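You operate a simulated robot arm through the tools that you are given. There is no shell and no other tool. Be economical: measure what you need, move in short steps, check, and stop when the job is done.

You run a simulated robot arm. Do the job below in one go: nothing can be reset, and whatever is moved stays where it is left.

Task
Park the purple plug in its holder and crank the lead in till it lies straight.
Fine: switch the socket strip off before unplugging and leave it off; turn the reel by its knob; set the hold slider to FREE for winding, back to HOLD after.

Only the result counts: the job must be done as asked and must still hold three seconds after the hand-in. Knocking over, shifting, dropping, spilling or breaking anything else fails it.

Robot
A 6-joint arm with a two-finger parallel gripper, fixed in place. Base frame: the origin is at the foot of the arm, x ahead of it, y to its left, z up; the work surface is at about z = 0. Units: mm, rad, N and s.
With the tool pointing down near the work surface it reaches from about 140 to 580 mm from the base axis. Its first joint turns from -1.152 to 1.152 rad. Payload 2.1 kg.
The tool frame sits at the grasp point between the pads (the TCP): z along the fingers, y along the line on which they close. The tips reach 30 mm beyond it. Largest opening 94 mm; finger width 28, thickness 10; the body of the gripper, 50 by 96 mm, starts 55 mm behind the TCP.
Orientation is told as [roll, pitch, yaw] about the base's x, y, z axes, in that order, counted from this pose: with the fingers straight down and closing along the base's y, the tool's x points along the base's -x, its y along +y and its z along -z.

Tools
- The arm moves only by the tool play_rows. Its argument "series" is a list that holds one entry, the list of rows, each a list of 7 numbers: the shift along the tool's x, y, z in mm, then the turn, a rotation vector about the tool's x, y, z in rad, then the opening, from 0 (shut) to 1 (fully open). In form: [[[x, y, z, rx, ry, rz, hand], ...]]. A call has 1 to 10 rows; each row is the pose to reach, as a shift and turn from the pose commanded when the call began, along the tool's axes at that moment. Rows are played at 5 a second. More than 50 mm and 0.15 rad between two rows, or a gripper value outside its range, and nothing of the call is played. Where a pose cannot be reached the arm comes as near as it can. A force on the tool above 60 N (or 10 N above the force at the start of the call, whichever is more), or a blocked arm, ends the call early, and 0.2 s more pass. The fingers move at their own pace (about 72 mm/s each) and stop on an object; they squeeze with about 39 N. The grip force told is the motor's: it shows also when the fingers shut on nothing. Time passes only in rows, and 0.2 s behind the last, so rows that repeat a pose let the fingers close. The reply holds the time, the measured pose of the TCP, the force on the tool along the base axes, the opening and the grip force, in the units named above and with some noise, with the torque about the TCP (base axes, N m) and any sound that the robot's microphone picked up.
- Cameras (640 x 400 px; columns grow to the right, rows downward): "scene" is fixed at [40.4, -359.3, 500.1]; the picture's right is [0.90, -0.44, 0.00], its down [-0.18, -0.37, -0.91] and it looks along [0.40, 0.82, -0.42] (base axes); focal length 364 px, centre (320, 200). "wrist" rides on the gripper at [76, 14, -102] in the tool frame; the picture's right is [-0.18, 0.98, 0.00], its down [-0.75, -0.14, -0.64] and it looks along [-0.63, -0.12, 0.77] (tool axes); focal length 243 px, centre (320, 200). There is no depth. A picture from a camera that has moved, and an enlarged one, comes with that camera's place and axes in the base frame and with its lens.
- camera(camera): a new picture of that camera. No time passes.
- inspect(camera, box): a new picture of the part [left, top, right, bottom] of that camera's present view, enlarged. No time passes.
- close_job(): hands the job in; it is judged then, once.

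Go step by step. Nothing tells you positions but the pictures and the camera data: compare them with the known pose of the tool, close in by small moves and look again before you grip or let go. The budget is 120 turns and 64 pictures, counting those below and the enlarged ones. Unless the task says otherwise, let go and move clear before handing in, and close with one line.

The tools are called after "Request:" as a command line: name --argument value ..., lists and objects as JSON in quotes. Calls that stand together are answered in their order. play_rows: Moves the arm, as the interface text tells. Its arguments: {"type":"object","properties":{"series":{"type":"array"}},"required":["series"]} The other tools are called the same way: camera (camera) takes a picture; inspect (camera, box) takes an enlarged picture of a part of a camera's view; close_job () hands the job in.

At the start:

```text
t: 0.0
eef_pos: [301.8, 132.9, 329.0]
tool_rot: [0.0, -0.001, 0.001]
wrist_force: [-0.1, -0.2, 0.0]
wrist_torque: [-0.03, 0.01, 0.0]
gripper_width: 94.2
grasp_force: 0.0
```

scene: 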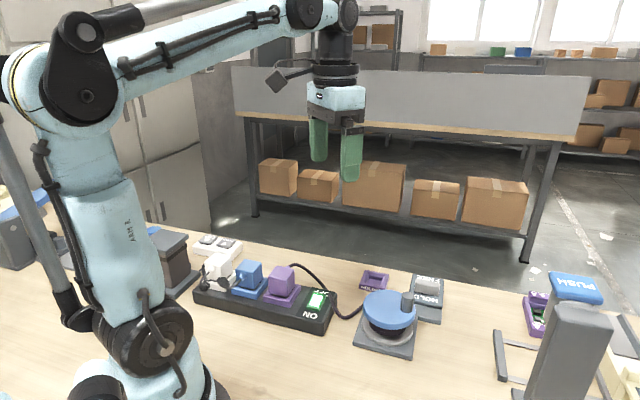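
wrist: 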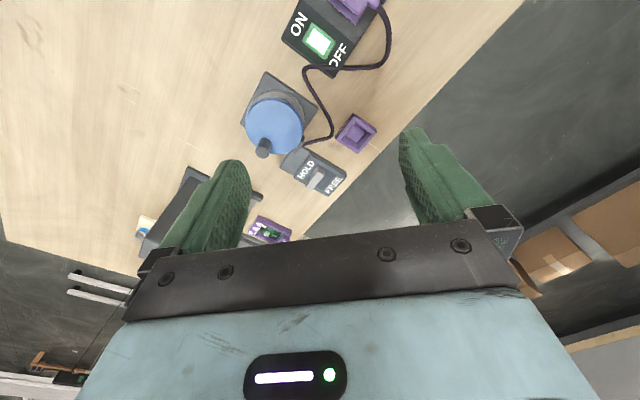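

I see a socket strip with a blue and a purple plug and an ON/OFF rocker, a blue reel with a knob, a hold slider, and two purple items (a holder near the reel, and another at the right). I'll enlarge the views first.

Request:
inspect --camera "scene" --box '[180, 220, 460, 395]'

Request:
inspect --camera "wrist" --box '[220, 0, 420, 125]'

Request:
inspect --camera "wrist" --box '[140, 90, 400, 252]'

Request:
inspect --camera "scene" --box '[460, 240, 640, 400]'

```text
2.29 times, centred on (320, 308) of scene
camera zoom: at [40.4, -359.3, 500.1], right [0.9, -0.44, 0.0], down [-0.18, -0.37, -0.91], along [0.4, 0.82, -0.42], focal length 832 px, centre (320, -46)
```

zoom: 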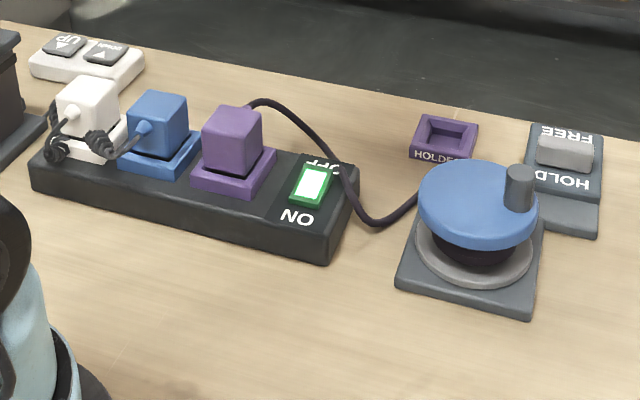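

```text
3.20 times, centred on (320, 62) of wrist
camera zoom: at [226.1, 149.0, 431.6], right [0.18, 0.98, 0.0], down [0.75, -0.14, 0.64], along [0.63, -0.12, -0.77], focal length 776 px, centre (320, 640)
```

zoom: 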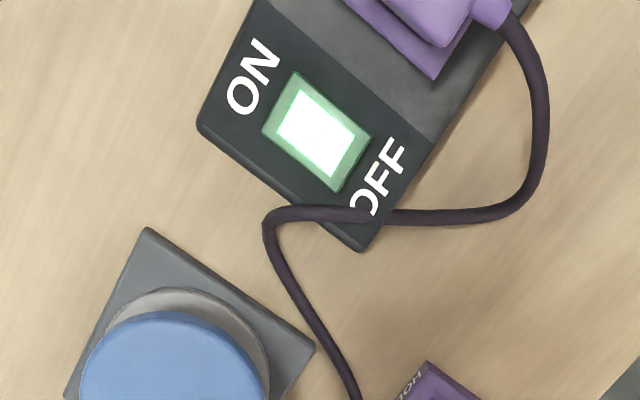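

```text
2.46 times, centred on (270, 171) of wrist
camera zoom: at [226.1, 149.0, 431.6], right [0.18, 0.98, 0.0], down [0.75, -0.14, 0.64], along [0.63, -0.12, -0.77], focal length 597 px, centre (443, 271)
```

zoom: 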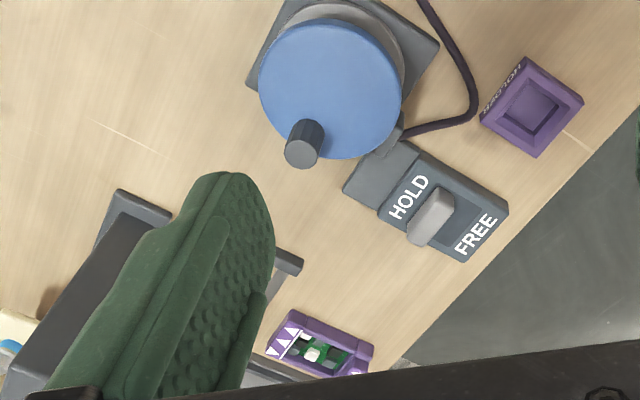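

```text
2.50 times, centred on (550, 320) of scene
camera zoom: at [40.4, -359.3, 500.1], right [0.9, -0.44, 0.0], down [-0.18, -0.37, -0.91], along [0.4, 0.82, -0.42], focal length 910 px, centre (-255, -100)
```

zoom: 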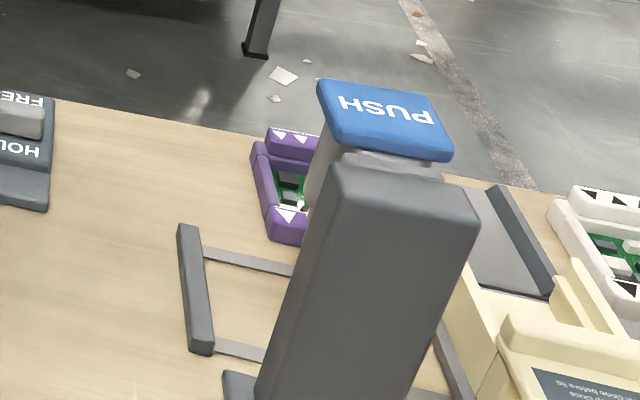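

The switch is near (274,138,37), the purple plug near (226,180). I'll move back for an overhead view of the strip.

Request:
play_rows --series '[[[30, 15, 0, 0, 0, 0, 1], [60, 30, 0, 0, 0, 0, 1], [90, 40, 0, 0, 0, 0, 1], [110, 40, 0, 0, 0, 0, 1], [110, 40, 0, 0, 0, 0, 1]]]'

Request:
camera --camera "wrist"

```text
t: 1.2
eef_pos: [192.0, 173.2, 325.4]
tool_rot: [-0.001, 0.0, 0.0]
wrist_force: [0.5, 0.3, 0.3]
wrist_torque: [0.0, -0.02, -0.03]
gripper_width: 93.8
grasp_force: 0.0
```

```text
57 pictures are left
camera wrist: at [115.8, 188.7, 430.9], right [0.18, 0.98, 0.0], down [0.75, -0.14, 0.64], along [0.63, -0.12, -0.77], focal length 243 px, centre (320, 200)
```

wrist: 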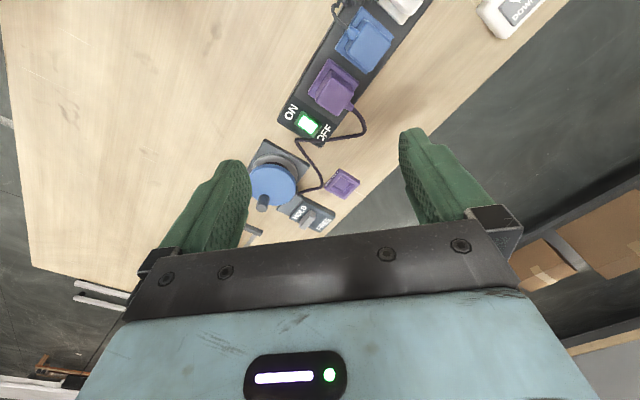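

Request:
inspect --camera "wrist" --box '[240, 0, 440, 125]'

Request:
inspect --camera "wrist" --box '[230, 105, 390, 245]'

```text
3.20 times, centred on (340, 62) of wrist
camera zoom: at [115.8, 188.7, 430.9], right [0.18, 0.98, 0.0], down [0.75, -0.14, 0.64], along [0.63, -0.12, -0.77], focal length 776 px, centre (256, 640)
```

zoom: 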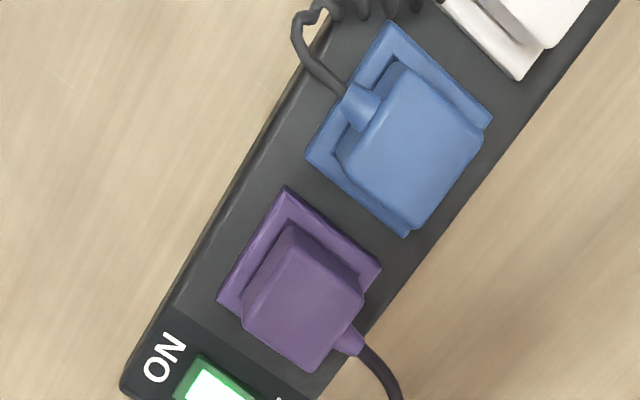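

```text
2.86 times, centred on (310, 175) of wrist
camera zoom: at [115.8, 188.7, 430.9], right [0.18, 0.98, 0.0], down [0.75, -0.14, 0.64], along [0.63, -0.12, -0.77], focal length 693 px, centre (349, 271)
```

zoom: 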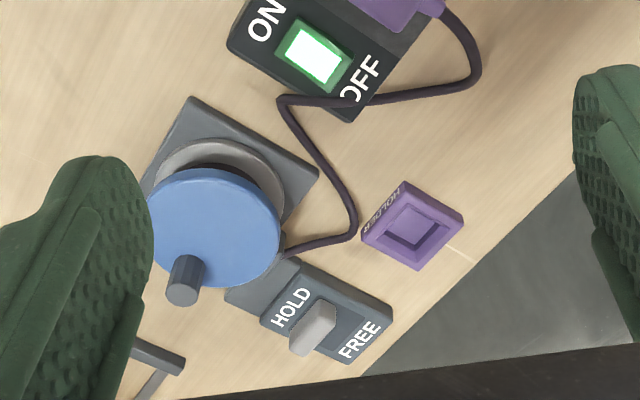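

The strip lies at about 45°, the plug centre is about (225,189.5) with its top at z≈81, the switch about (272,139), and the holder about (423,180). I'll bring one fingertip above the OFF half of the rocker.

Request:
play_rows --series '[[[-14, -20, 20, 0, 0, 0.131, 1], [-28, -40, 40, 0, 0, 0.262, 1], [-42, -55, 60, 0, 0, 0.393, 1], [-51.7, -62.5, 80, 0, 0, 0.524, 1], [-51.7, -62.5, 110, 0, 0, 0.655, 1], [-51.7, -62.5, 145, 0, 0, 0.785, 1], [-51.7, -62.5, 185, 0, 0, 0.785, 1], [-51.7, -62.5, 215, 0, 0, 0.785, 1], [-51.7, -62.5, 215, 0, 0, 0.785, 1]]]'

Request:
camera --camera "wrist"

Request:
inspect --camera "scene" --box '[180, 180, 460, 355]'

```text
t: 3.2
eef_pos: [243.2, 109.9, 114.1]
tool_rot: [0.003, 0.001, -0.785]
wrist_force: [0.0, -1.0, -0.2]
wrist_torque: [-0.03, -0.02, 0.01]
gripper_width: 94.0
grasp_force: 0.0
```

```text
54 pictures are left
camera wrist: at [199.3, 175.9, 217.6], right [0.83, 0.56, 0.0], down [0.43, -0.63, 0.64], along [0.36, -0.53, -0.77], focal length 243 px, centre (320, 200)
```

wrist: 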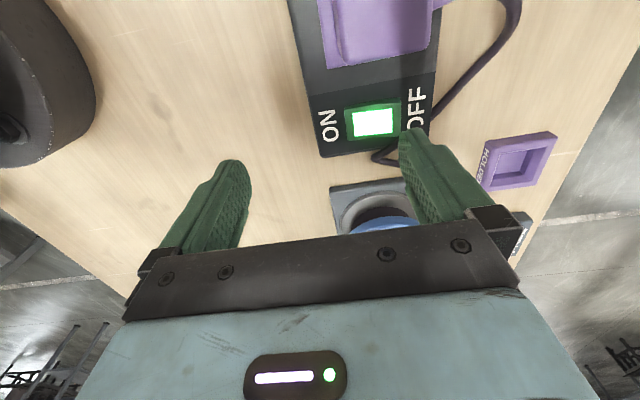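

```text
2.29 times, centred on (320, 268) of scene
camera zoom: at [40.4, -359.3, 500.1], right [0.9, -0.44, 0.0], down [-0.18, -0.37, -0.91], along [0.4, 0.82, -0.42], focal length 832 px, centre (320, 46)
```

zoom: 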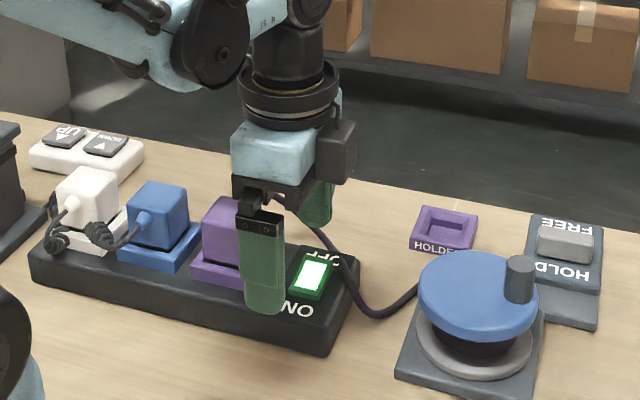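

The fingertip is above the OFF half, so I'll descend gently while watching the force.

Request:
play_rows --series '[[[0, 0, 20, 0, 0, 0, 1], [0, 0, 30, 0, 0, 0, 1], [0, 0, 34, 0, 0, 0, 1], [0, 0, 38, 0, 0, 0, 1], [0, 0, 40, 0, 0, 0, 1], [0, 0, 42, 0, 0, 0, 1]]]'

Request:
camera --camera "wrist"

```text
t: 4.6
eef_pos: [242.3, 111.6, 72.2]
tool_rot: [0.002, -0.001, -0.786]
wrist_force: [-5.1, -1.8, 53.6]
wrist_torque: [1.6, -1.62, -0.04]
gripper_width: 91.3
grasp_force: 0.1
heard: click
```

```text
52 pictures are left
camera wrist: at [199.5, 176.3, 175.8], right [0.82, 0.57, 0.0], down [0.43, -0.63, 0.64], along [0.36, -0.53, -0.77], focal length 243 px, centre (320, 200)
```

wrist: 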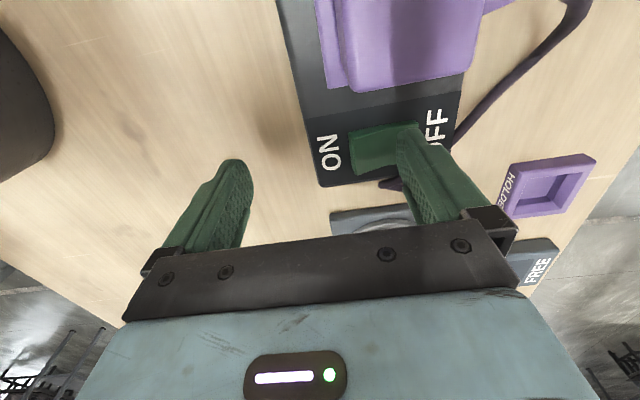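

It clicked and the light went out. I'll lift and turn toward yaw +45° for the plug.

Request:
play_rows --series '[[[0, 0, -40, 0, 0, 0, 1], [0, 0, -85, 0, 0, 0, 1], [0, 0, -120, 0, 0, 0, 1], [0, 0, -120, 0, 0, -0.14, 1], [0, 0, -120, 0, 0, -0.28, 1], [0, 0, -120, 0, 0, -0.42, 1], [0, 0, -120, 0, 0, -0.56, 1], [0, 0, -120, 0, 0, -0.7, 1], [0, 0, -120, 0, 0, -0.785, 1]]]'

```text
t: 6.6
eef_pos: [242.7, 112.2, 191.7]
tool_rot: [0.0, 0.001, 0.004]
wrist_force: [0.9, -1.4, 0.5]
wrist_torque: [0.0, -0.02, 0.01]
gripper_width: 94.0
grasp_force: 0.1
```

Next I'll go above the plug and finish turning to yaw +45°.

Request:
play_rows --series '[[[3, 14, 0, 0, 0, -0.14, 1], [6, 28, 0, 0, 0, -0.28, 1], [9, 42, 0, 0, 0, -0.42, 1], [12, 56, 0, 0, 0, -0.56, 1], [15, 68, 0, 0, 0, -0.7, 1], [17.7, 77.5, 0, 0, 0, -0.785, 1], [17.7, 77.5, 0, 0, 0, -0.785, 0.75], [17.7, 77.5, 0, 0, 0, -0.785, 0.75]]]'

Request:
camera --camera "wrist"

Request:
inspect --camera "scene" --box '[180, 180, 460, 355]'

```text
t: 8.4
eef_pos: [227.9, 189.4, 189.5]
tool_rot: [0.0, 0.0, 0.784]
wrist_force: [-0.8, -0.8, 0.4]
wrist_torque: [0.02, 0.0, 0.0]
gripper_width: 70.5
grasp_force: 0.0
```

```text
51 pictures are left
camera wrist: at [163.7, 146.3, 294.1], right [-0.57, 0.82, 0.0], down [0.63, 0.43, 0.64], along [0.53, 0.36, -0.77], focal length 243 px, centre (320, 200)
```

wrist: 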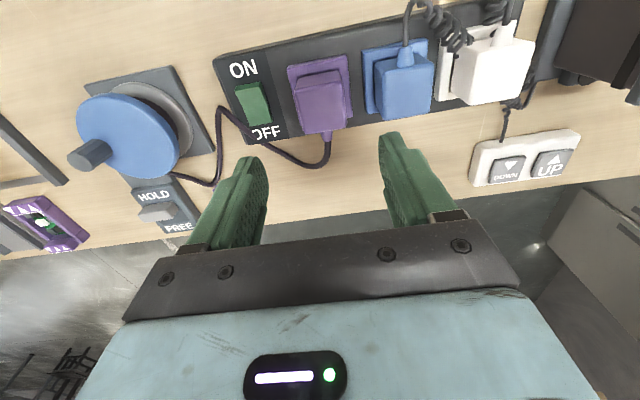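

```text
2.29 times, centred on (320, 268) of scene
camera zoom: at [40.4, -359.3, 500.1], right [0.9, -0.44, 0.0], down [-0.18, -0.37, -0.91], along [0.4, 0.82, -0.42], focal length 832 px, centre (320, 46)
```

zoom: 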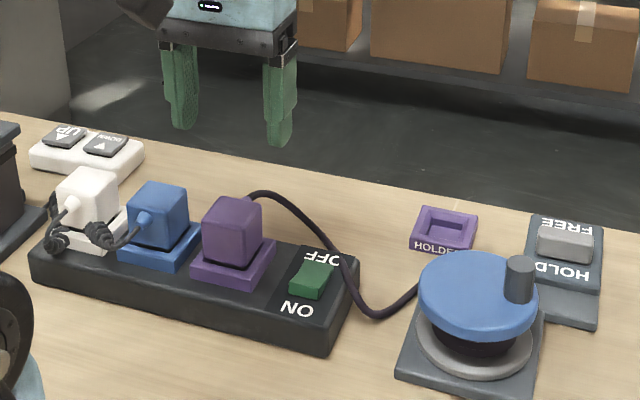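

Request:
inspect --camera "wrist" --box '[220, 20, 460, 170]'

```text
2.67 times, centred on (340, 95) of wrist
camera zoom: at [163.7, 146.3, 294.1], right [-0.57, 0.82, 0.0], down [0.63, 0.43, 0.64], along [0.53, 0.36, -0.77], focal length 647 px, centre (267, 480)
```

zoom: 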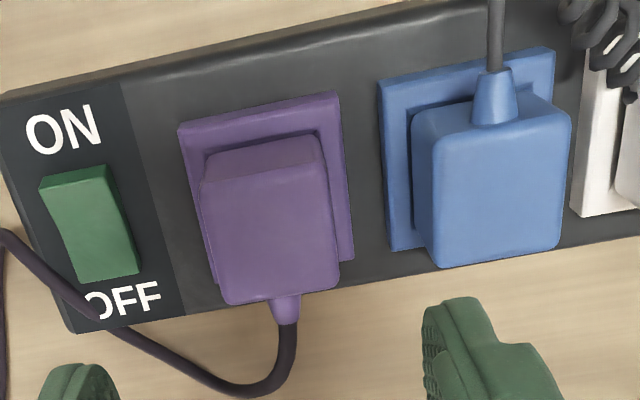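

The plug top centre is about (224,189.5), 40 mm wide. I'll descend with the fingers straddling it along the strip.

Request:
play_rows --series '[[[1.4, 2.1, 0, 0, 0, 0, 0.66], [1.4, 2.1, 35, 0, 0, 0, 0.66], [1.4, 2.1, 65, 0, 0, 0, 0.66], [1.4, 2.1, 85, 0, 0, 0, 0.66], [1.4, 2.1, 98, 0, 0, 0, 0.66], [1.4, 2.1, 103, 0, 0, 0, 0.66], [1.4, 2.1, 103, 0, 0, 0, 0.66]]]'

Request:
camera --camera "wrist"

Request:
inspect --camera "scene" --box '[180, 220, 380, 345]'

```text
t: 10.0
eef_pos: [223.6, 187.9, 88.1]
tool_rot: [-0.001, -0.002, 0.786]
wrist_force: [0.3, -0.3, 0.4]
wrist_torque: [-0.01, 0.0, -0.01]
gripper_width: 62.0
grasp_force: 0.1
```

```text
48 pictures are left
camera wrist: at [160.0, 146.5, 191.7], right [-0.56, 0.83, 0.0], down [0.63, 0.43, 0.64], along [0.53, 0.36, -0.77], focal length 243 px, centre (320, 200)
```

wrist: 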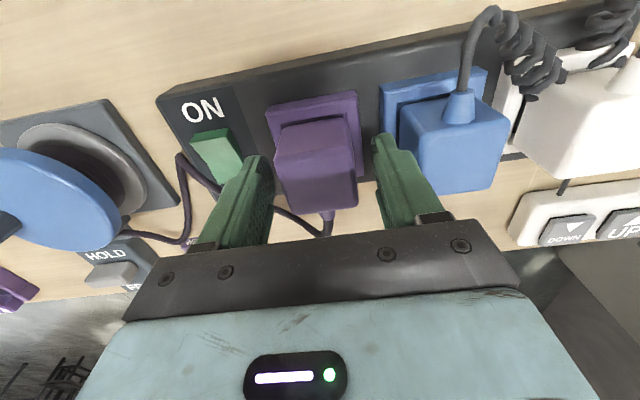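

```text
3.20 times, centred on (280, 282) of scene
camera zoom: at [40.4, -359.3, 500.1], right [0.9, -0.44, 0.0], down [-0.18, -0.37, -0.91], along [0.4, 0.82, -0.42], focal length 1164 px, centre (448, -64)
```

zoom: 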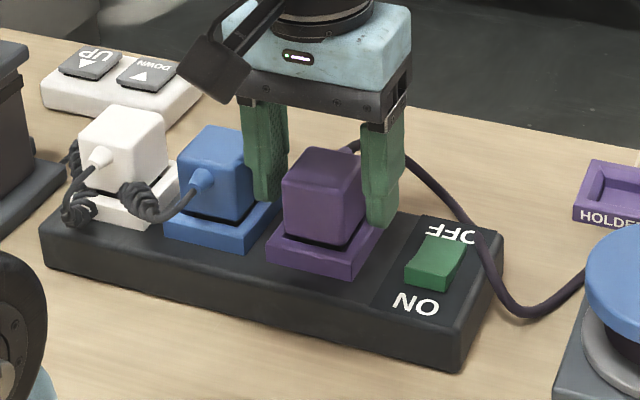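

The fingers straddle the plug with clearance. I'll go down 4 mm and close.

Request:
play_rows --series '[[[0, 0, 4, 0, 0, 0, 0.66], [0, 0, 4, 0, 0, 0, 0.5], [0, 0, 4, 0, 0, 0, 0.42], [0, 0, 4, 0, 0, 0, 0.3], [0, 0, 4, 0, 0, 0, 0.3]]]'

```text
t: 11.2
eef_pos: [223.9, 188.6, 84.7]
tool_rot: [0.0, -0.001, 0.785]
wrist_force: [-0.3, -0.1, -0.9]
wrist_torque: [0.01, -0.01, 0.02]
gripper_width: 43.6
grasp_force: 38.5
```

Gripped, 43.6 mm wide. Now I'll pull straight up in small steps.

Request:
play_rows --series '[[[0, 0, -3, 0, 0, 0, 0.3], [0, 0, -8, 0, 0, 0, 0.3], [0, 0, -15, 0, 0, 0, 0.3], [0, 0, -25, 0, 0, 0, 0.3], [0, 0, -40, 0, 0, 0, 0.3], [0, 0, -40, 0, 0, 0, 0.3]]]'

Request:
camera --camera "scene"

```text
t: 12.6
eef_pos: [222.6, 187.2, 124.5]
tool_rot: [0.0, -0.001, 0.785]
wrist_force: [-1.0, 0.4, -0.9]
wrist_torque: [-0.01, -0.04, -0.01]
gripper_width: 43.5
grasp_force: 39.0
```

```text
46 pictures are left
```

scene: 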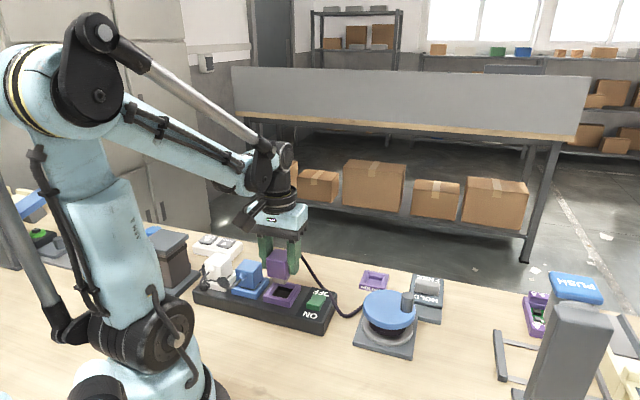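

The plug is out. I'll carry it past the holder at height so the wrist camera can see the holder.

Request:
play_rows --series '[[[0, 0, -30, 0, 0, 0, 0.3], [-25, -19, -45, 0, 0, 0, 0.3], [-55, -43, -45, 0, 0, 0, 0.3], [-85, -66, -45, 0, 0, 0, 0.3], [-115, -90, -45, 0, 0, 0, 0.3], [-145, -113, -45, 0, 0, 0, 0.3], [-165, -128, -45, 0, 0, 0, 0.3], [-172.5, -134.4, -45, 0, 0, 0, 0.3], [-172.5, -134.4, -45, 0, 0, 0, 0.3]]]'

Request:
camera --camera "wrist"

Request:
camera --camera "scene"

```text
t: 14.6
eef_pos: [440.6, 217.6, 168.5]
tool_rot: [0.0, -0.003, 0.786]
wrist_force: [0.6, -0.3, 0.0]
wrist_torque: [0.02, 0.01, 0.0]
gripper_width: 43.7
grasp_force: 38.5
```

```text
45 pictures are left
camera wrist: at [376.7, 174.7, 271.2], right [-0.56, 0.83, 0.0], down [0.63, 0.43, 0.64], along [0.53, 0.36, -0.77], focal length 243 px, centre (320, 200)
```

wrist: 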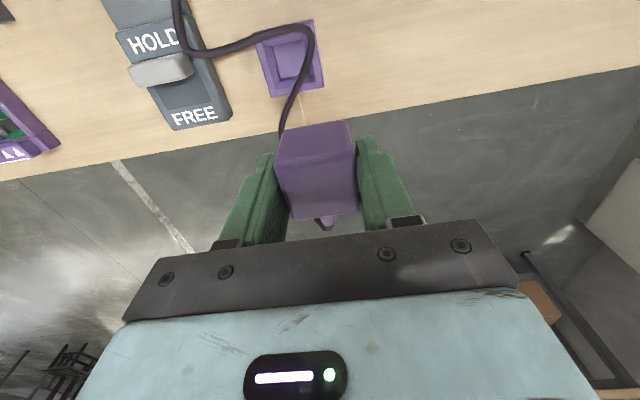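

```text
44 pictures are left
```

scene: 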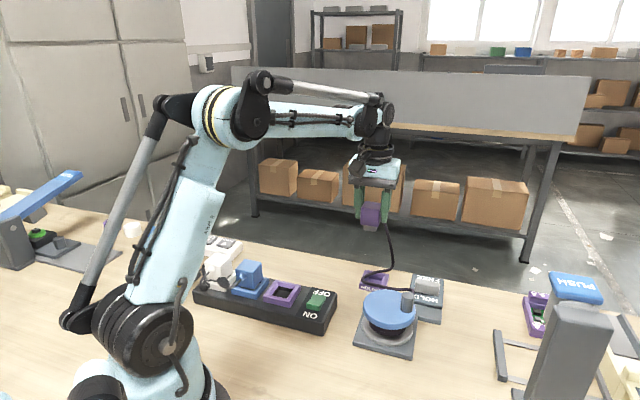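

Request:
inspect --camera "wrist" --box '[100, 0, 400, 188]'

Request:
inspect --camera "scene" --box '[320, 180, 480, 360]'

```text
2.13 times, centred on (250, 94) of wrist
camera zoom: at [376.7, 174.7, 271.2], right [-0.56, 0.83, 0.0], down [0.63, 0.43, 0.64], along [0.53, 0.36, -0.77], focal length 516 px, centre (469, 426)
```

zoom: 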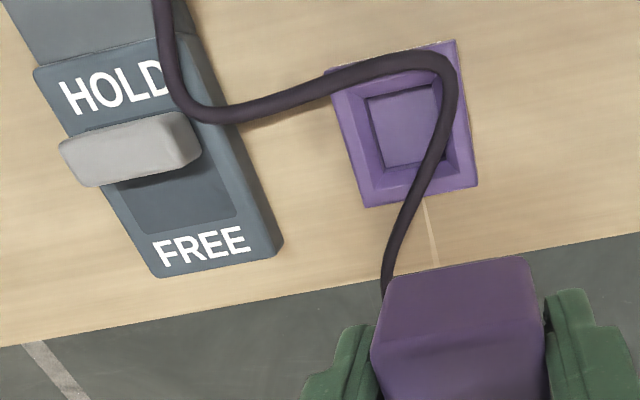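

```text
2.22 times, centred on (400, 270) of scene
camera zoom: at [40.5, -359.3, 500.1], right [0.9, -0.44, 0.0], down [-0.18, -0.37, -0.91], along [0.4, 0.82, -0.42], focal length 809 px, centre (142, 44)
```

zoom: 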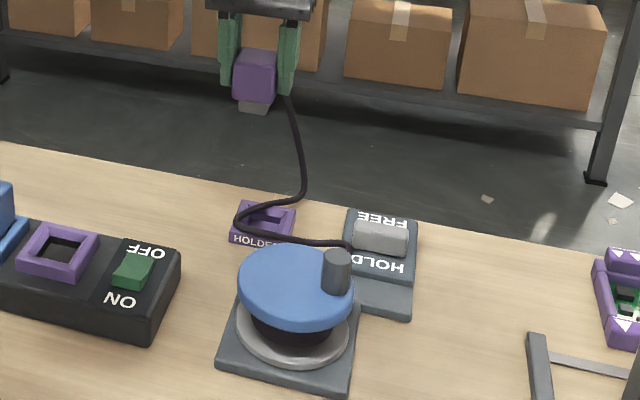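

The holder is at about (428,179) with its rim near z≈10, squarely aligned with the present yaw. I'll come over it and lower part of the way, then check.

Request:
play_rows --series '[[[12, -6, 0, 0, 0, 0, 0.3], [25, -12, 0, 0, 0, 0, 0.3], [35.3, -17.9, 10, 0, 0, 0, 0.3], [35.3, -17.9, 45, 0, 0, 0, 0.3], [35.3, -17.9, 80, 0, 0, 0, 0.3], [35.3, -17.9, 90, 0, 0, 0, 0.3], [35.3, -17.9, 90, 0, 0, 0, 0.3]]]'

Request:
camera --camera "wrist"

Request:
inspect --camera "scene" --box '[320, 220, 480, 360]'

```text
t: 16.2
eef_pos: [428.4, 177.2, 79.5]
tool_rot: [0.0, 0.0, 0.786]
wrist_force: [-0.2, 0.2, -1.0]
wrist_torque: [0.01, 0.0, -0.01]
gripper_width: 43.7
grasp_force: 39.0
```

```text
41 pictures are left
camera wrist: at [364.3, 135.0, 182.7], right [-0.56, 0.83, 0.0], down [0.63, 0.43, 0.64], along [0.53, 0.36, -0.77], focal length 243 px, centre (320, 200)
```

wrist: 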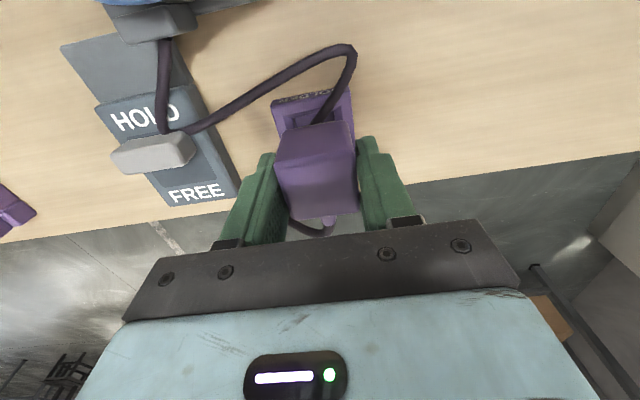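

```text
2.86 times, centred on (400, 290) of scene
camera zoom: at [40.4, -359.3, 500.1], right [0.9, -0.44, 0.0], down [-0.18, -0.37, -0.91], along [0.4, 0.82, -0.42], focal length 1040 px, centre (91, -57)
```

zoom: 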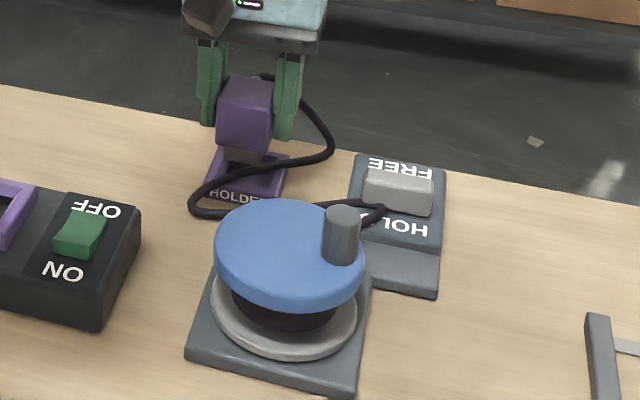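

The alignment looks good, so I'll lower slowly and watch the force.

Request:
play_rows --series '[[[0, 0, 8, 0, 0, 0, 0.3], [0, 0, 14, 0, 0, 0, 0.3], [0, 0, 18, 0, 0, 0, 0.3], [0, 0, 20, 0, 0, 0, 0.3]]]'

Request:
inspect --camera "scene" --box '[320, 220, 480, 360]'

Request:
inspect --camera "wrist" --box '[200, 30, 440, 240]'

```text
t: 17.2
eef_pos: [428.4, 178.7, 60.7]
tool_rot: [-0.001, -0.001, 0.785]
wrist_force: [-0.9, 0.0, -0.6]
wrist_torque: [0.0, 0.01, 0.0]
gripper_width: 43.6
grasp_force: 38.6
```

```text
2.86 times, centred on (400, 290) of scene
camera zoom: at [40.4, -359.3, 500.1], right [0.9, -0.44, 0.0], down [-0.18, -0.37, -0.91], along [0.4, 0.82, -0.42], focal length 1040 px, centre (91, -57)
```

zoom: 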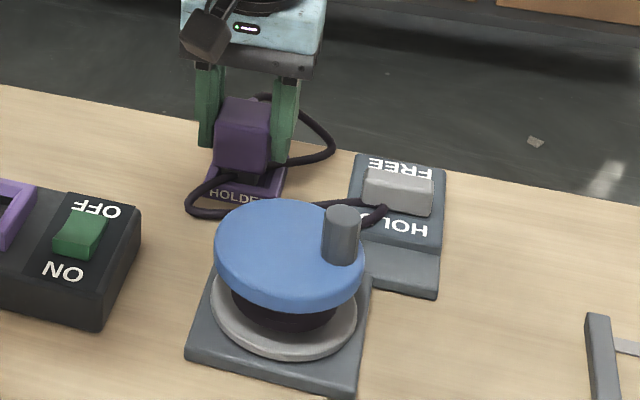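

```text
1.90 times, centred on (320, 135) of wrist
camera zoom: at [364.2, 136.2, 162.9], right [-0.56, 0.83, 0.0], down [0.63, 0.43, 0.64], along [0.53, 0.36, -0.77], focal length 462 px, centre (320, 324)
```

zoom: 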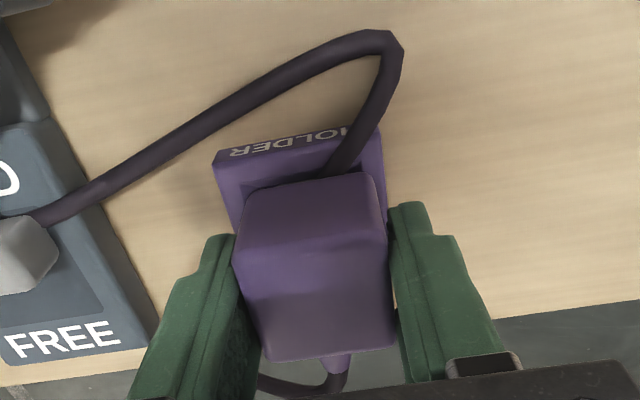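

Request:
play_rows --series '[[[0, 0, 3, 0, 0, 0, 0.3], [0, 0, 6, 0, 0, 0, 0.3], [0, 0, 8, 0, 0, 0, 0.3], [0, 0, 10, 0, 0, 0, 0.3], [0, 0, 11, 0, 0, 0, 0.3]]]'

Request:
inspect --camera "scene" --box '[320, 220, 480, 360]'

Request:
inspect --camera "wrist" --box '[200, 30, 440, 240]'

```text
t: 18.4
eef_pos: [429.4, 177.3, 49.2]
tool_rot: [-0.002, 0.0, 0.783]
wrist_force: [14.7, -7.1, 29.5]
wrist_torque: [-0.07, -0.29, 0.0]
gripper_width: 43.8
grasp_force: 39.2
```

```text
2.86 times, centred on (400, 290) of scene
camera zoom: at [40.3, -359.4, 500.1], right [0.9, -0.44, 0.0], down [-0.18, -0.37, -0.91], along [0.4, 0.82, -0.42], focal length 1040 px, centre (91, -57)
```

zoom: 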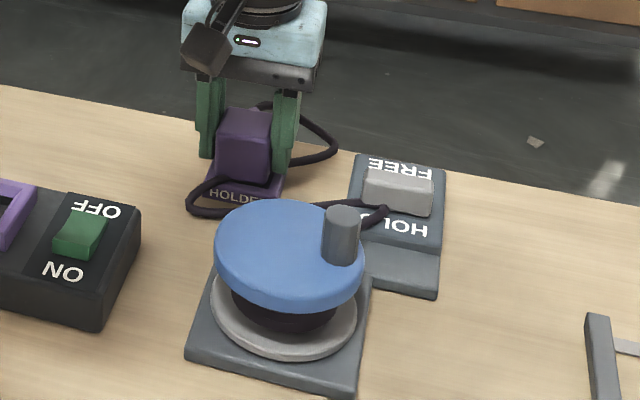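

```text
1.90 times, centred on (320, 135) of wrist
camera zoom: at [365.2, 136.0, 152.8], right [-0.56, 0.83, 0.0], down [0.63, 0.43, 0.64], along [0.53, 0.36, -0.77], focal length 462 px, centre (320, 324)
```

zoom: 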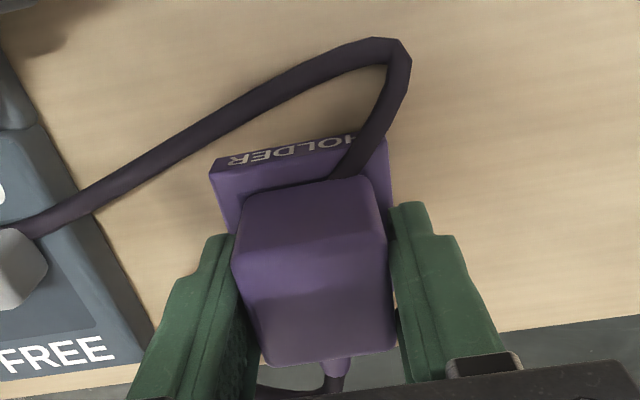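

There is lateral force, so I'll shift about 1.5 mm along it and see whether the plug settles further.

Request:
play_rows --series '[[[0, 0, -2, 0, 0, 0, 0.3], [-0.5, -1.5, -2, 0, 0, 0, 0.3], [-0.5, -1.5, -1, 0, 0, 0, 0.3], [-0.5, -1.5, 0, 0, 0, 0, 0.3], [-0.5, -1.5, 0, 0, 0, 0, 0.3]]]'

```text
t: 19.6
eef_pos: [429.8, 176.6, 48.0]
tool_rot: [0.0, 0.003, 0.787]
wrist_force: [-1.8, -9.4, 22.6]
wrist_torque: [-0.29, 0.34, 0.01]
gripper_width: 43.5
grasp_force: 39.1
```

Request:
play_rows --series '[[[0.7, -0.7, 0, 0, 0, 0, 0.3], [0.7, -0.7, 2, 0, 0, 0, 0.3], [0.7, -0.7, 3, 0, 0, 0, 0.3], [0.7, -0.7, 3, 0, 0, 0, 0.3]]]'

Request:
inspect --camera "scene" --box '[360, 240, 410, 290]'

```text
t: 20.6
eef_pos: [429.9, 176.5, 45.5]
tool_rot: [0.0, -0.004, 0.786]
wrist_force: [7.5, 1.6, 28.9]
wrist_torque: [0.06, -0.13, 0.0]
gripper_width: 43.6
grasp_force: 38.3
```

```text
8.00 times, centred on (385, 265) of scene
camera zoom: at [40.3, -359.3, 500.1], right [0.9, -0.44, 0.0], down [-0.18, -0.37, -0.91], along [0.4, 0.82, -0.42], focal length 2911 px, centre (-200, -320)
```

zoom: 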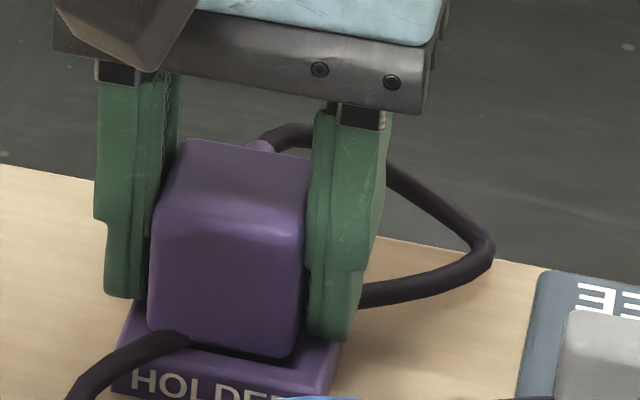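

Request:
play_rows --series '[[[-0.5, -0.5, 0, 0, 0, 0, 0.3], [-0.5, -0.5, 2, 0, 0, 0, 0.3], [-0.5, -0.5, 2, 0, 0, 0, 0.3]]]'

Request:
inspect --camera "scene" --box '[360, 240, 410, 290]'

```text
t: 21.4
eef_pos: [430.3, 177.3, 44.1]
tool_rot: [0.002, -0.001, 0.786]
wrist_force: [-1.0, 6.5, 41.4]
wrist_torque: [-0.38, -0.18, 0.02]
gripper_width: 43.5
grasp_force: 39.4
```

```text
8.00 times, centred on (385, 265) of scene
camera zoom: at [40.3, -359.4, 500.1], right [0.9, -0.44, 0.0], down [-0.18, -0.37, -0.91], along [0.4, 0.82, -0.42], focal length 2911 px, centre (-200, -320)
```

zoom: 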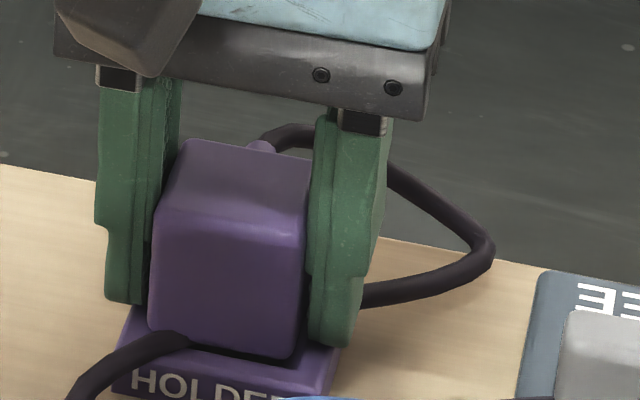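

The plug no longer moves and the fingers slide on it, so it is seated. I'll ease off and release.

Request:
play_rows --series '[[[0, 0, -2, 0, 0, 0, 0.3], [0, 0, -2, 0, 0, 0, 0.5], [0, 0, -2, 0, 0, 0, 0.66], [0, 0, -2, 0, 0, 0, 0.66], [0, 0, -30, 0, 0, 0, 0.66], [0, 0, -70, 0, 0, 0, 0.66], [0, 0, -115, 0, 0, 0, 0.66], [0, 0, -130, 0, 0, 0, 0.66]]]'

Request:
inspect --camera "scene" --box '[320, 220, 480, 360]'

Request:
inspect --camera "wrist" --box '[0, 0, 400, 250]'

```text
t: 23.2
eef_pos: [427.4, 176.0, 172.5]
tool_rot: [-0.001, -0.003, 0.787]
wrist_force: [0.2, -0.8, -0.5]
wrist_torque: [-0.01, 0.01, 0.03]
gripper_width: 61.8
grasp_force: 0.1
```

```text
2.86 times, centred on (400, 290) of scene
camera zoom: at [40.4, -359.3, 500.1], right [0.9, -0.44, 0.0], down [-0.18, -0.37, -0.91], along [0.4, 0.82, -0.42], focal length 1040 px, centre (91, -57)
```

zoom: 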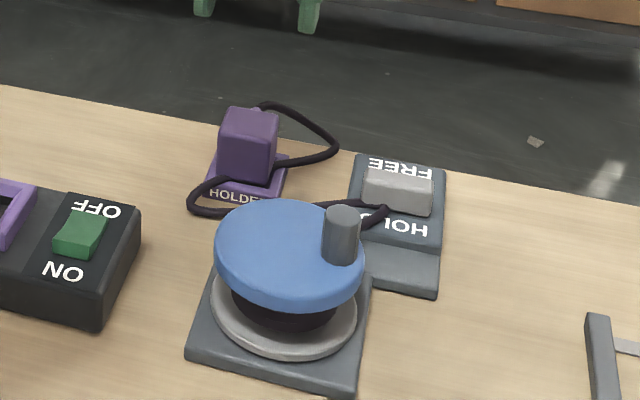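

```text
1.60 times, centred on (200, 125) of wrist
camera zoom: at [364.4, 133.8, 275.5], right [-0.56, 0.83, 0.0], down [0.63, 0.43, 0.64], along [0.53, 0.36, -0.77], focal length 388 px, centre (512, 320)
```

zoom: 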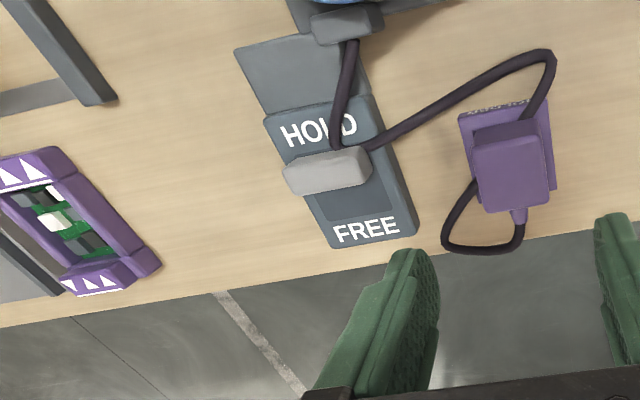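

The plug is in the holder. Now the slider: its knob is at about (501,87,z≈31) and slides along (+1,+1) toward FREE. I'll move over it while turning to yaw -45°.

Request:
play_rows --series '[[[1.5, -14, 0, 0, 0, 0.14, 0.6], [3, -28, 0, 0, 0, 0.28, 0.6], [4.5, -44, 0, 0, 0, 0.42, 0.6], [6, -60, 0, 0, 0, 0.56, 0.6], [8, -78, 0, 0, 0, 0.7, 0.6], [10, -96, 0, 0, 0, 0.84, 0.6], [11.6, -114.3, 0, 0, 0, 0.98, 0.6], [11.6, -114.3, 0, 0, 0, 1.12, 0.6], [11.6, -114.3, 0, 0, 0, 1.26, 0.6], [11.6, -114.3, 0, 0, 0, 1.4, 0.6]]]'

Request:
play_rows --series '[[[0, 0, 0, 0, 0, 0.1, 0.6], [0, 0, 0, 0, 0, 0.171, 0.6], [0, 0, 20, 0, 0, 0.171, 0.6], [0, 0, 40, 0, 0, 0.171, 0.6], [0, 0, 40, 0, 0, 0.171, 0.6]]]'

Request:
camera --camera "wrist"

```text
t: 25.4
eef_pos: [502.8, 87.1, 173.4]
tool_rot: [0.0, 0.0, -0.618]
wrist_force: [-0.4, -0.9, 0.0]
wrist_torque: [0.0, -0.03, -0.02]
gripper_width: 56.4
grasp_force: 0.1
```

```text
t: 26.6
eef_pos: [504.6, 88.1, 131.1]
tool_rot: [0.002, 0.0, -0.785]
wrist_force: [-0.3, 1.0, -0.1]
wrist_torque: [-0.05, 0.0, 0.03]
gripper_width: 56.5
grasp_force: 0.1
```

```text
31 pictures are left
camera wrist: at [460.4, 154.0, 235.6], right [0.83, 0.56, 0.0], down [0.43, -0.63, 0.64], along [0.36, -0.53, -0.77], focal length 243 px, centre (320, 200)
```

wrist: 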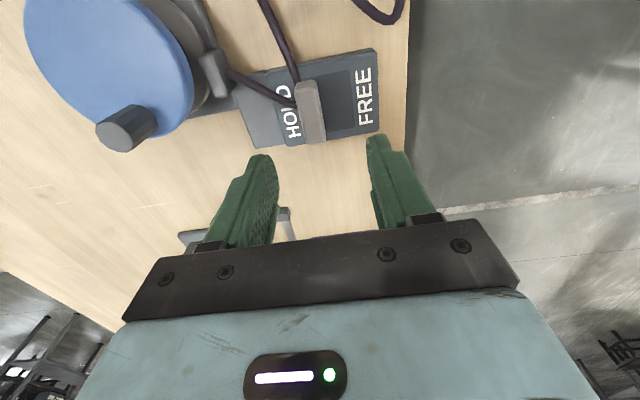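

Request:
play_rows --series '[[[3.5, -3.5, 20, 0, 0, 0, 0.5], [3.5, -3.5, 45, 0, 0, 0, 0.5], [3.5, -3.5, 65, 0, 0, 0, 0.5], [3.5, -3.5, 74, 0, 0, 0, 0.5], [3.5, -3.5, 77, 0, 0, 0, 0.5], [3.5, -3.5, 77, 0, 0, 0, 0.5]]]'

Request:
inspect --camera "scene" --box '[360, 220, 480, 340]'

Request:
camera --camera "wrist"

```text
t: 28.0
eef_pos: [499.5, 86.1, 56.1]
tool_rot: [0.001, 0.0, -0.785]
wrist_force: [0.1, 0.1, 0.1]
wrist_torque: [0.03, 0.02, 0.0]
gripper_width: 47.1
grasp_force: 0.1
```

```text
3.33 times, centred on (420, 280) of scene
camera zoom: at [40.4, -359.3, 500.1], right [0.9, -0.44, 0.0], down [-0.18, -0.37, -0.91], along [0.4, 0.82, -0.42], focal length 1213 px, centre (-13, -67)
```

zoom: 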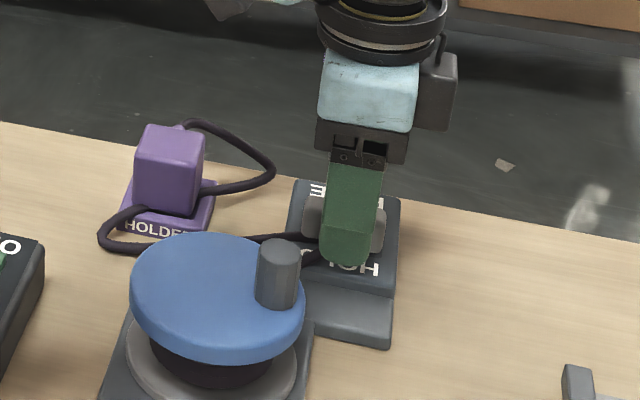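

```text
29 pictures are left
camera wrist: at [455.9, 152.1, 159.3], right [0.83, 0.56, 0.0], down [0.43, -0.63, 0.64], along [0.36, -0.53, -0.77], focal length 243 px, centre (320, 200)
```

wrist: 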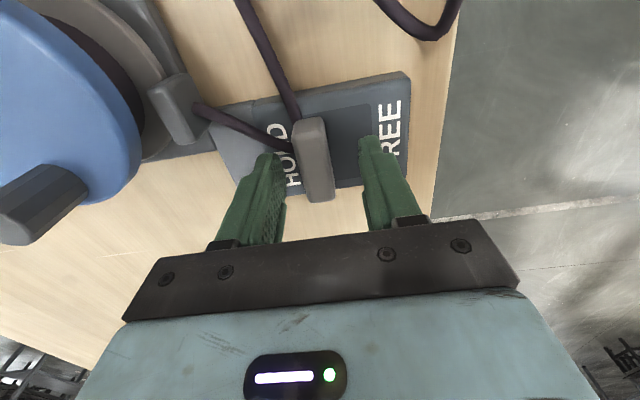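

The fingers straddle the slider knob. I'll go 3 mm lower and close on it.

Request:
play_rows --series '[[[0, 0, 3, 0, 0, 0, 0.5], [0, 0, 3, 0, 0, 0, 0.3], [0, 0, 3, 0, 0, 0, 0.1], [0, 0, 3, 0, 0, 0, 0.1]]]'

```text
t: 29.0
eef_pos: [498.5, 86.7, 53.2]
tool_rot: [0.0, -0.001, -0.785]
wrist_force: [-1.5, -1.1, -2.8]
wrist_torque: [-0.15, -0.03, 0.04]
gripper_width: 17.7
grasp_force: 44.8
```

Gripped, 17.7 mm. I'll slide it toward FREE (tool +y).

Request:
play_rows --series '[[[0, 5, 0, 0, 0, 0, 0.1], [0, 10, 0, 0, 0, 0, 0.1], [0, 15, 0, 0, 0, 0, 0.1], [0, 20, 0, 0, 0, 0, 0.1], [0, 24, 0, 0, 0, 0, 0.1], [0, 28, 0, 0, 0, 0, 0.1]]]'

Request:
inspect --camera "wrist" --box '[200, 60, 440, 240]'

```text
t: 30.4
eef_pos: [516.0, 103.8, 53.7]
tool_rot: [-0.011, -0.002, -0.787]
wrist_force: [-17.1, -30.8, 2.1]
wrist_torque: [-0.1, -0.58, 0.93]
gripper_width: 17.7
grasp_force: 45.0
```

```text
2.22 times, centred on (320, 150) of wrist
camera zoom: at [473.6, 170.6, 156.4], right [0.83, 0.56, -0.01], down [0.44, -0.63, 0.65], along [0.36, -0.54, -0.76], focal length 539 px, centre (320, 311)
```

zoom: 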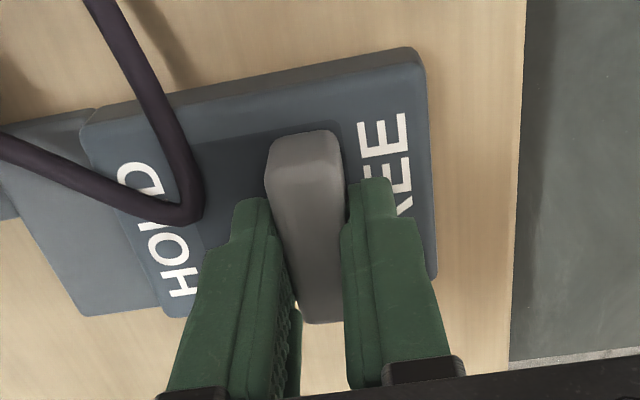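

The slider hit its stop at FREE after about 24 mm of travel. I'll ease off, release and lift.

Request:
play_rows --series '[[[0, -3, 0, 0, 0, 0, 0.1], [0, -3, 0, 0, 0, 0, 0.3], [0, -3, 0, 0, 0, 0, 0.5], [0, -3, 0, 0, 0, 0, 0.5], [0, -3, -40, 0, 0, 0, 0.5], [0, -3, -85, 0, 0, 0, 0.5], [0, -3, -120, 0, 0, 0, 0.5]]]'

Request:
camera --camera "wrist"

```text
t: 32.0
eef_pos: [515.9, 105.9, 174.8]
tool_rot: [0.002, 0.001, -0.785]
wrist_force: [-0.3, -0.4, 0.3]
wrist_torque: [-0.04, 0.01, 0.04]
gripper_width: 46.9
grasp_force: 0.1
```

```text
27 pictures are left
camera wrist: at [472.3, 171.2, 277.7], right [0.83, 0.56, 0.0], down [0.43, -0.63, 0.64], along [0.36, -0.53, -0.77], focal length 243 px, centre (320, 200)
```

wrist: 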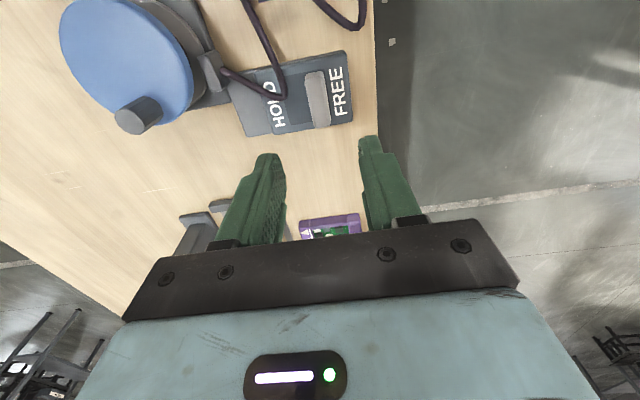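

The slider is at FREE. Next is the reel: its axis is near (375,50) and its knob near (396,25), top z≈88. I'll move over the knob.

Request:
play_rows --series '[[[5, -28, 0, 0, 0, 0, 0.5], [10, -56, 0, 0, 0, 0, 0.5], [16, -85, 0, 0, 0, 0, 0.5], [22, -115, 0, 0, 0, 0, 0.5], [26.9, -142.8, 0, 0, 0, 0, 0.5], [26.9, -142.8, 0, 0, 0, 0, 0.5]]]'

Request:
camera --camera "wrist"

```text
t: 33.4
eef_pos: [393.0, 20.4, 174.3]
tool_rot: [0.0, -0.001, -0.785]
wrist_force: [-0.7, 0.3, 0.0]
wrist_torque: [0.01, -0.03, -0.05]
gripper_width: 47.3
grasp_force: 0.0
```

```text
26 pictures are left
camera wrist: at [349.2, 86.1, 276.2], right [0.83, 0.56, 0.0], down [0.43, -0.63, 0.64], along [0.36, -0.53, -0.77], focal length 243 px, centre (320, 200)
```

wrist: 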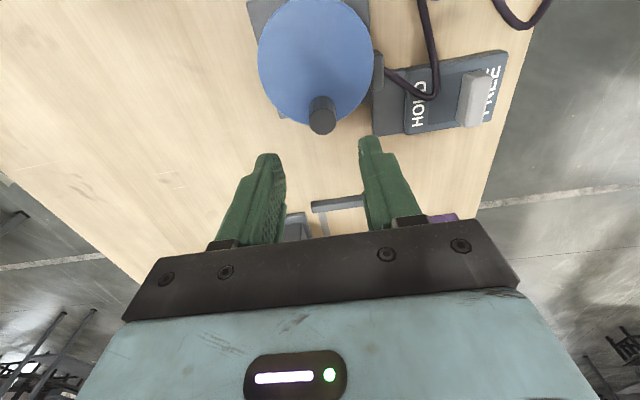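

Request:
play_rows --series '[[[2.9, 4, 0, 0, 0, 0, 0.5], [2.9, 4, 40, 0, 0, 0, 0.5], [2.9, 4, 65, 0, 0, 0, 0.5], [2.9, 4, 78, 0, 0, 0, 0.5], [2.9, 4, 80, 0, 0, 0, 0.5]]]'

Request:
camera --camera "wrist"

Request:
inspect --camera "scene" --box '[320, 220, 480, 360]'

```text
t: 34.6
eef_pos: [395.9, 25.8, 95.0]
tool_rot: [0.001, 0.001, -0.785]
wrist_force: [-0.4, -2.1, 27.3]
wrist_torque: [-0.01, 0.23, 0.09]
gripper_width: 47.0
grasp_force: 0.0
```

```text
25 pictures are left
camera wrist: at [352.8, 92.1, 197.4], right [0.83, 0.56, 0.0], down [0.43, -0.63, 0.64], along [0.36, -0.53, -0.77], focal length 243 px, centre (320, 200)
```

wrist: 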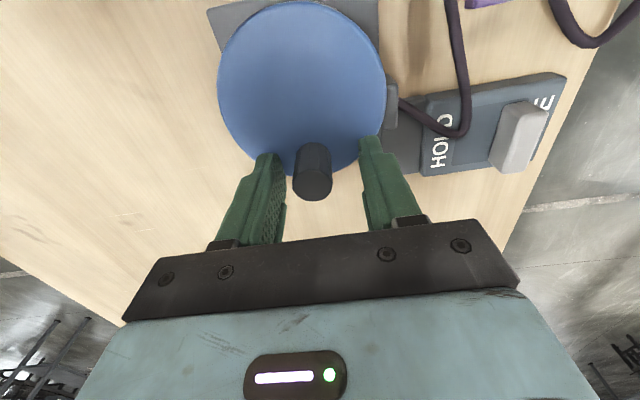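

```text
2.86 times, centred on (400, 290) of scene
camera zoom: at [40.3, -359.3, 500.1], right [0.9, -0.44, 0.0], down [-0.18, -0.37, -0.91], along [0.4, 0.82, -0.42], focal length 1040 px, centre (91, -57)
```

zoom: 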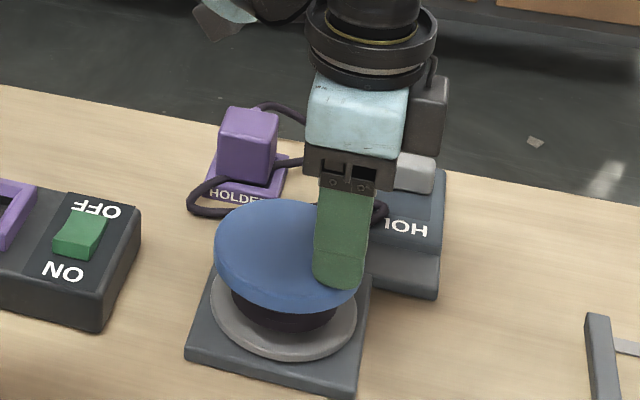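

The tips are touching the disc (z≈65). I'll raise 4 mm and close on the knob.

Request:
play_rows --series '[[[0, 0, -4, 0, 0, 0, 0.5], [0, 0, -4, 0, 0, 0, 0.3], [0, 0, -4, 0, 0, 0, 0.1], [0, 0, -4, 0, 0, 0, 0.1]]]'

```text
t: 35.6
eef_pos: [396.4, 25.1, 96.5]
tool_rot: [-0.005, -0.002, -0.787]
wrist_force: [-21.1, -22.3, -10.1]
wrist_torque: [-0.03, -0.05, 0.11]
gripper_width: 27.1
grasp_force: 15.9
```

Request:
play_rows --series '[[[0, -2, 0, 0, 0, 0, 0.1], [0, -3, 0, 0, 0, 0, 0.1], [0, -3, 0, 0, 0, 0, 0.1]]]'

```text
t: 36.4
eef_pos: [392.7, 25.9, 98.0]
tool_rot: [-0.004, 0.002, -0.785]
wrist_force: [-19.6, -15.5, -2.8]
wrist_torque: [-0.16, -0.08, 0.02]
gripper_width: 23.5
grasp_force: 11.8
```

Request:
play_rows --series '[[[0, -2, 0, 0, 0, 0, 0.1], [0, -3, 0, 0, 0, 0, 0.1], [0, -3, 0, 0, 0, 0, 0.1]]]'

```text
t: 37.2
eef_pos: [393.4, 24.3, 97.3]
tool_rot: [0.001, 0.003, -0.782]
wrist_force: [-13.5, 5.3, 19.5]
wrist_torque: [-1.04, 0.08, -0.03]
gripper_width: 21.7
grasp_force: 44.6
```

The knob is gripped (21.7 mm). I'll try a small clockwise turn first.

Request:
play_rows --series '[[[0.6, -2.7, 0, 0, 0, 0, 0.1], [1.2, -5.3, 0, 0, 0, 0, 0.1], [2, -8, 0, 0, 0, 0, 0.1], [3, -10.7, 0, 0, 0, 0, 0.1]]]'

```text
t: 38.2
eef_pos: [381.7, 16.5, 96.4]
tool_rot: [0.002, -0.002, -0.786]
wrist_force: [2.2, -1.7, 32.0]
wrist_torque: [-0.61, 0.28, 0.0]
gripper_width: 21.5
grasp_force: 45.3
```

The reel turns freely clockwise. I'll continue 50° and check the lead.

Request:
play_rows --series '[[[0, 0, -1, 0, 0, 0, 0.1], [2.6, -5, -1.5, 0, 0, 0, 0.1], [6.15, -9.5, -1.5, 0, 0, 0, 0.1], [10.3, -13.3, -1.5, 0, 0, 0, 0.1], [15.2, -16.3, -1.5, 0, 0, 0, 0.1], [20.4, -18.5, -1.5, 0, 0, 0, 0.1]]]'

Request:
inspect --camera "scene" --box '[320, 220, 480, 360]'

```text
t: 39.6
eef_pos: [354.6, 20.5, 99.5]
tool_rot: [0.002, 0.002, -0.785]
wrist_force: [-2.6, -3.7, -23.5]
wrist_torque: [0.02, 0.27, 0.02]
gripper_width: 21.1
grasp_force: 44.9
```

```text
2.86 times, centred on (400, 290) of scene
camera zoom: at [40.5, -359.3, 500.1], right [0.9, -0.44, 0.0], down [-0.18, -0.37, -0.91], along [0.4, 0.82, -0.42], focal length 1040 px, centre (91, -57)
```

zoom: 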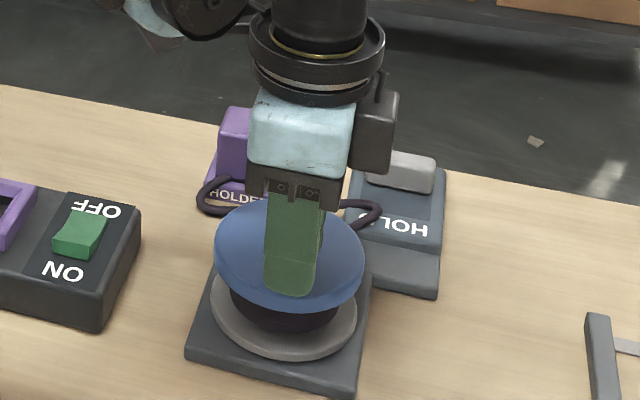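

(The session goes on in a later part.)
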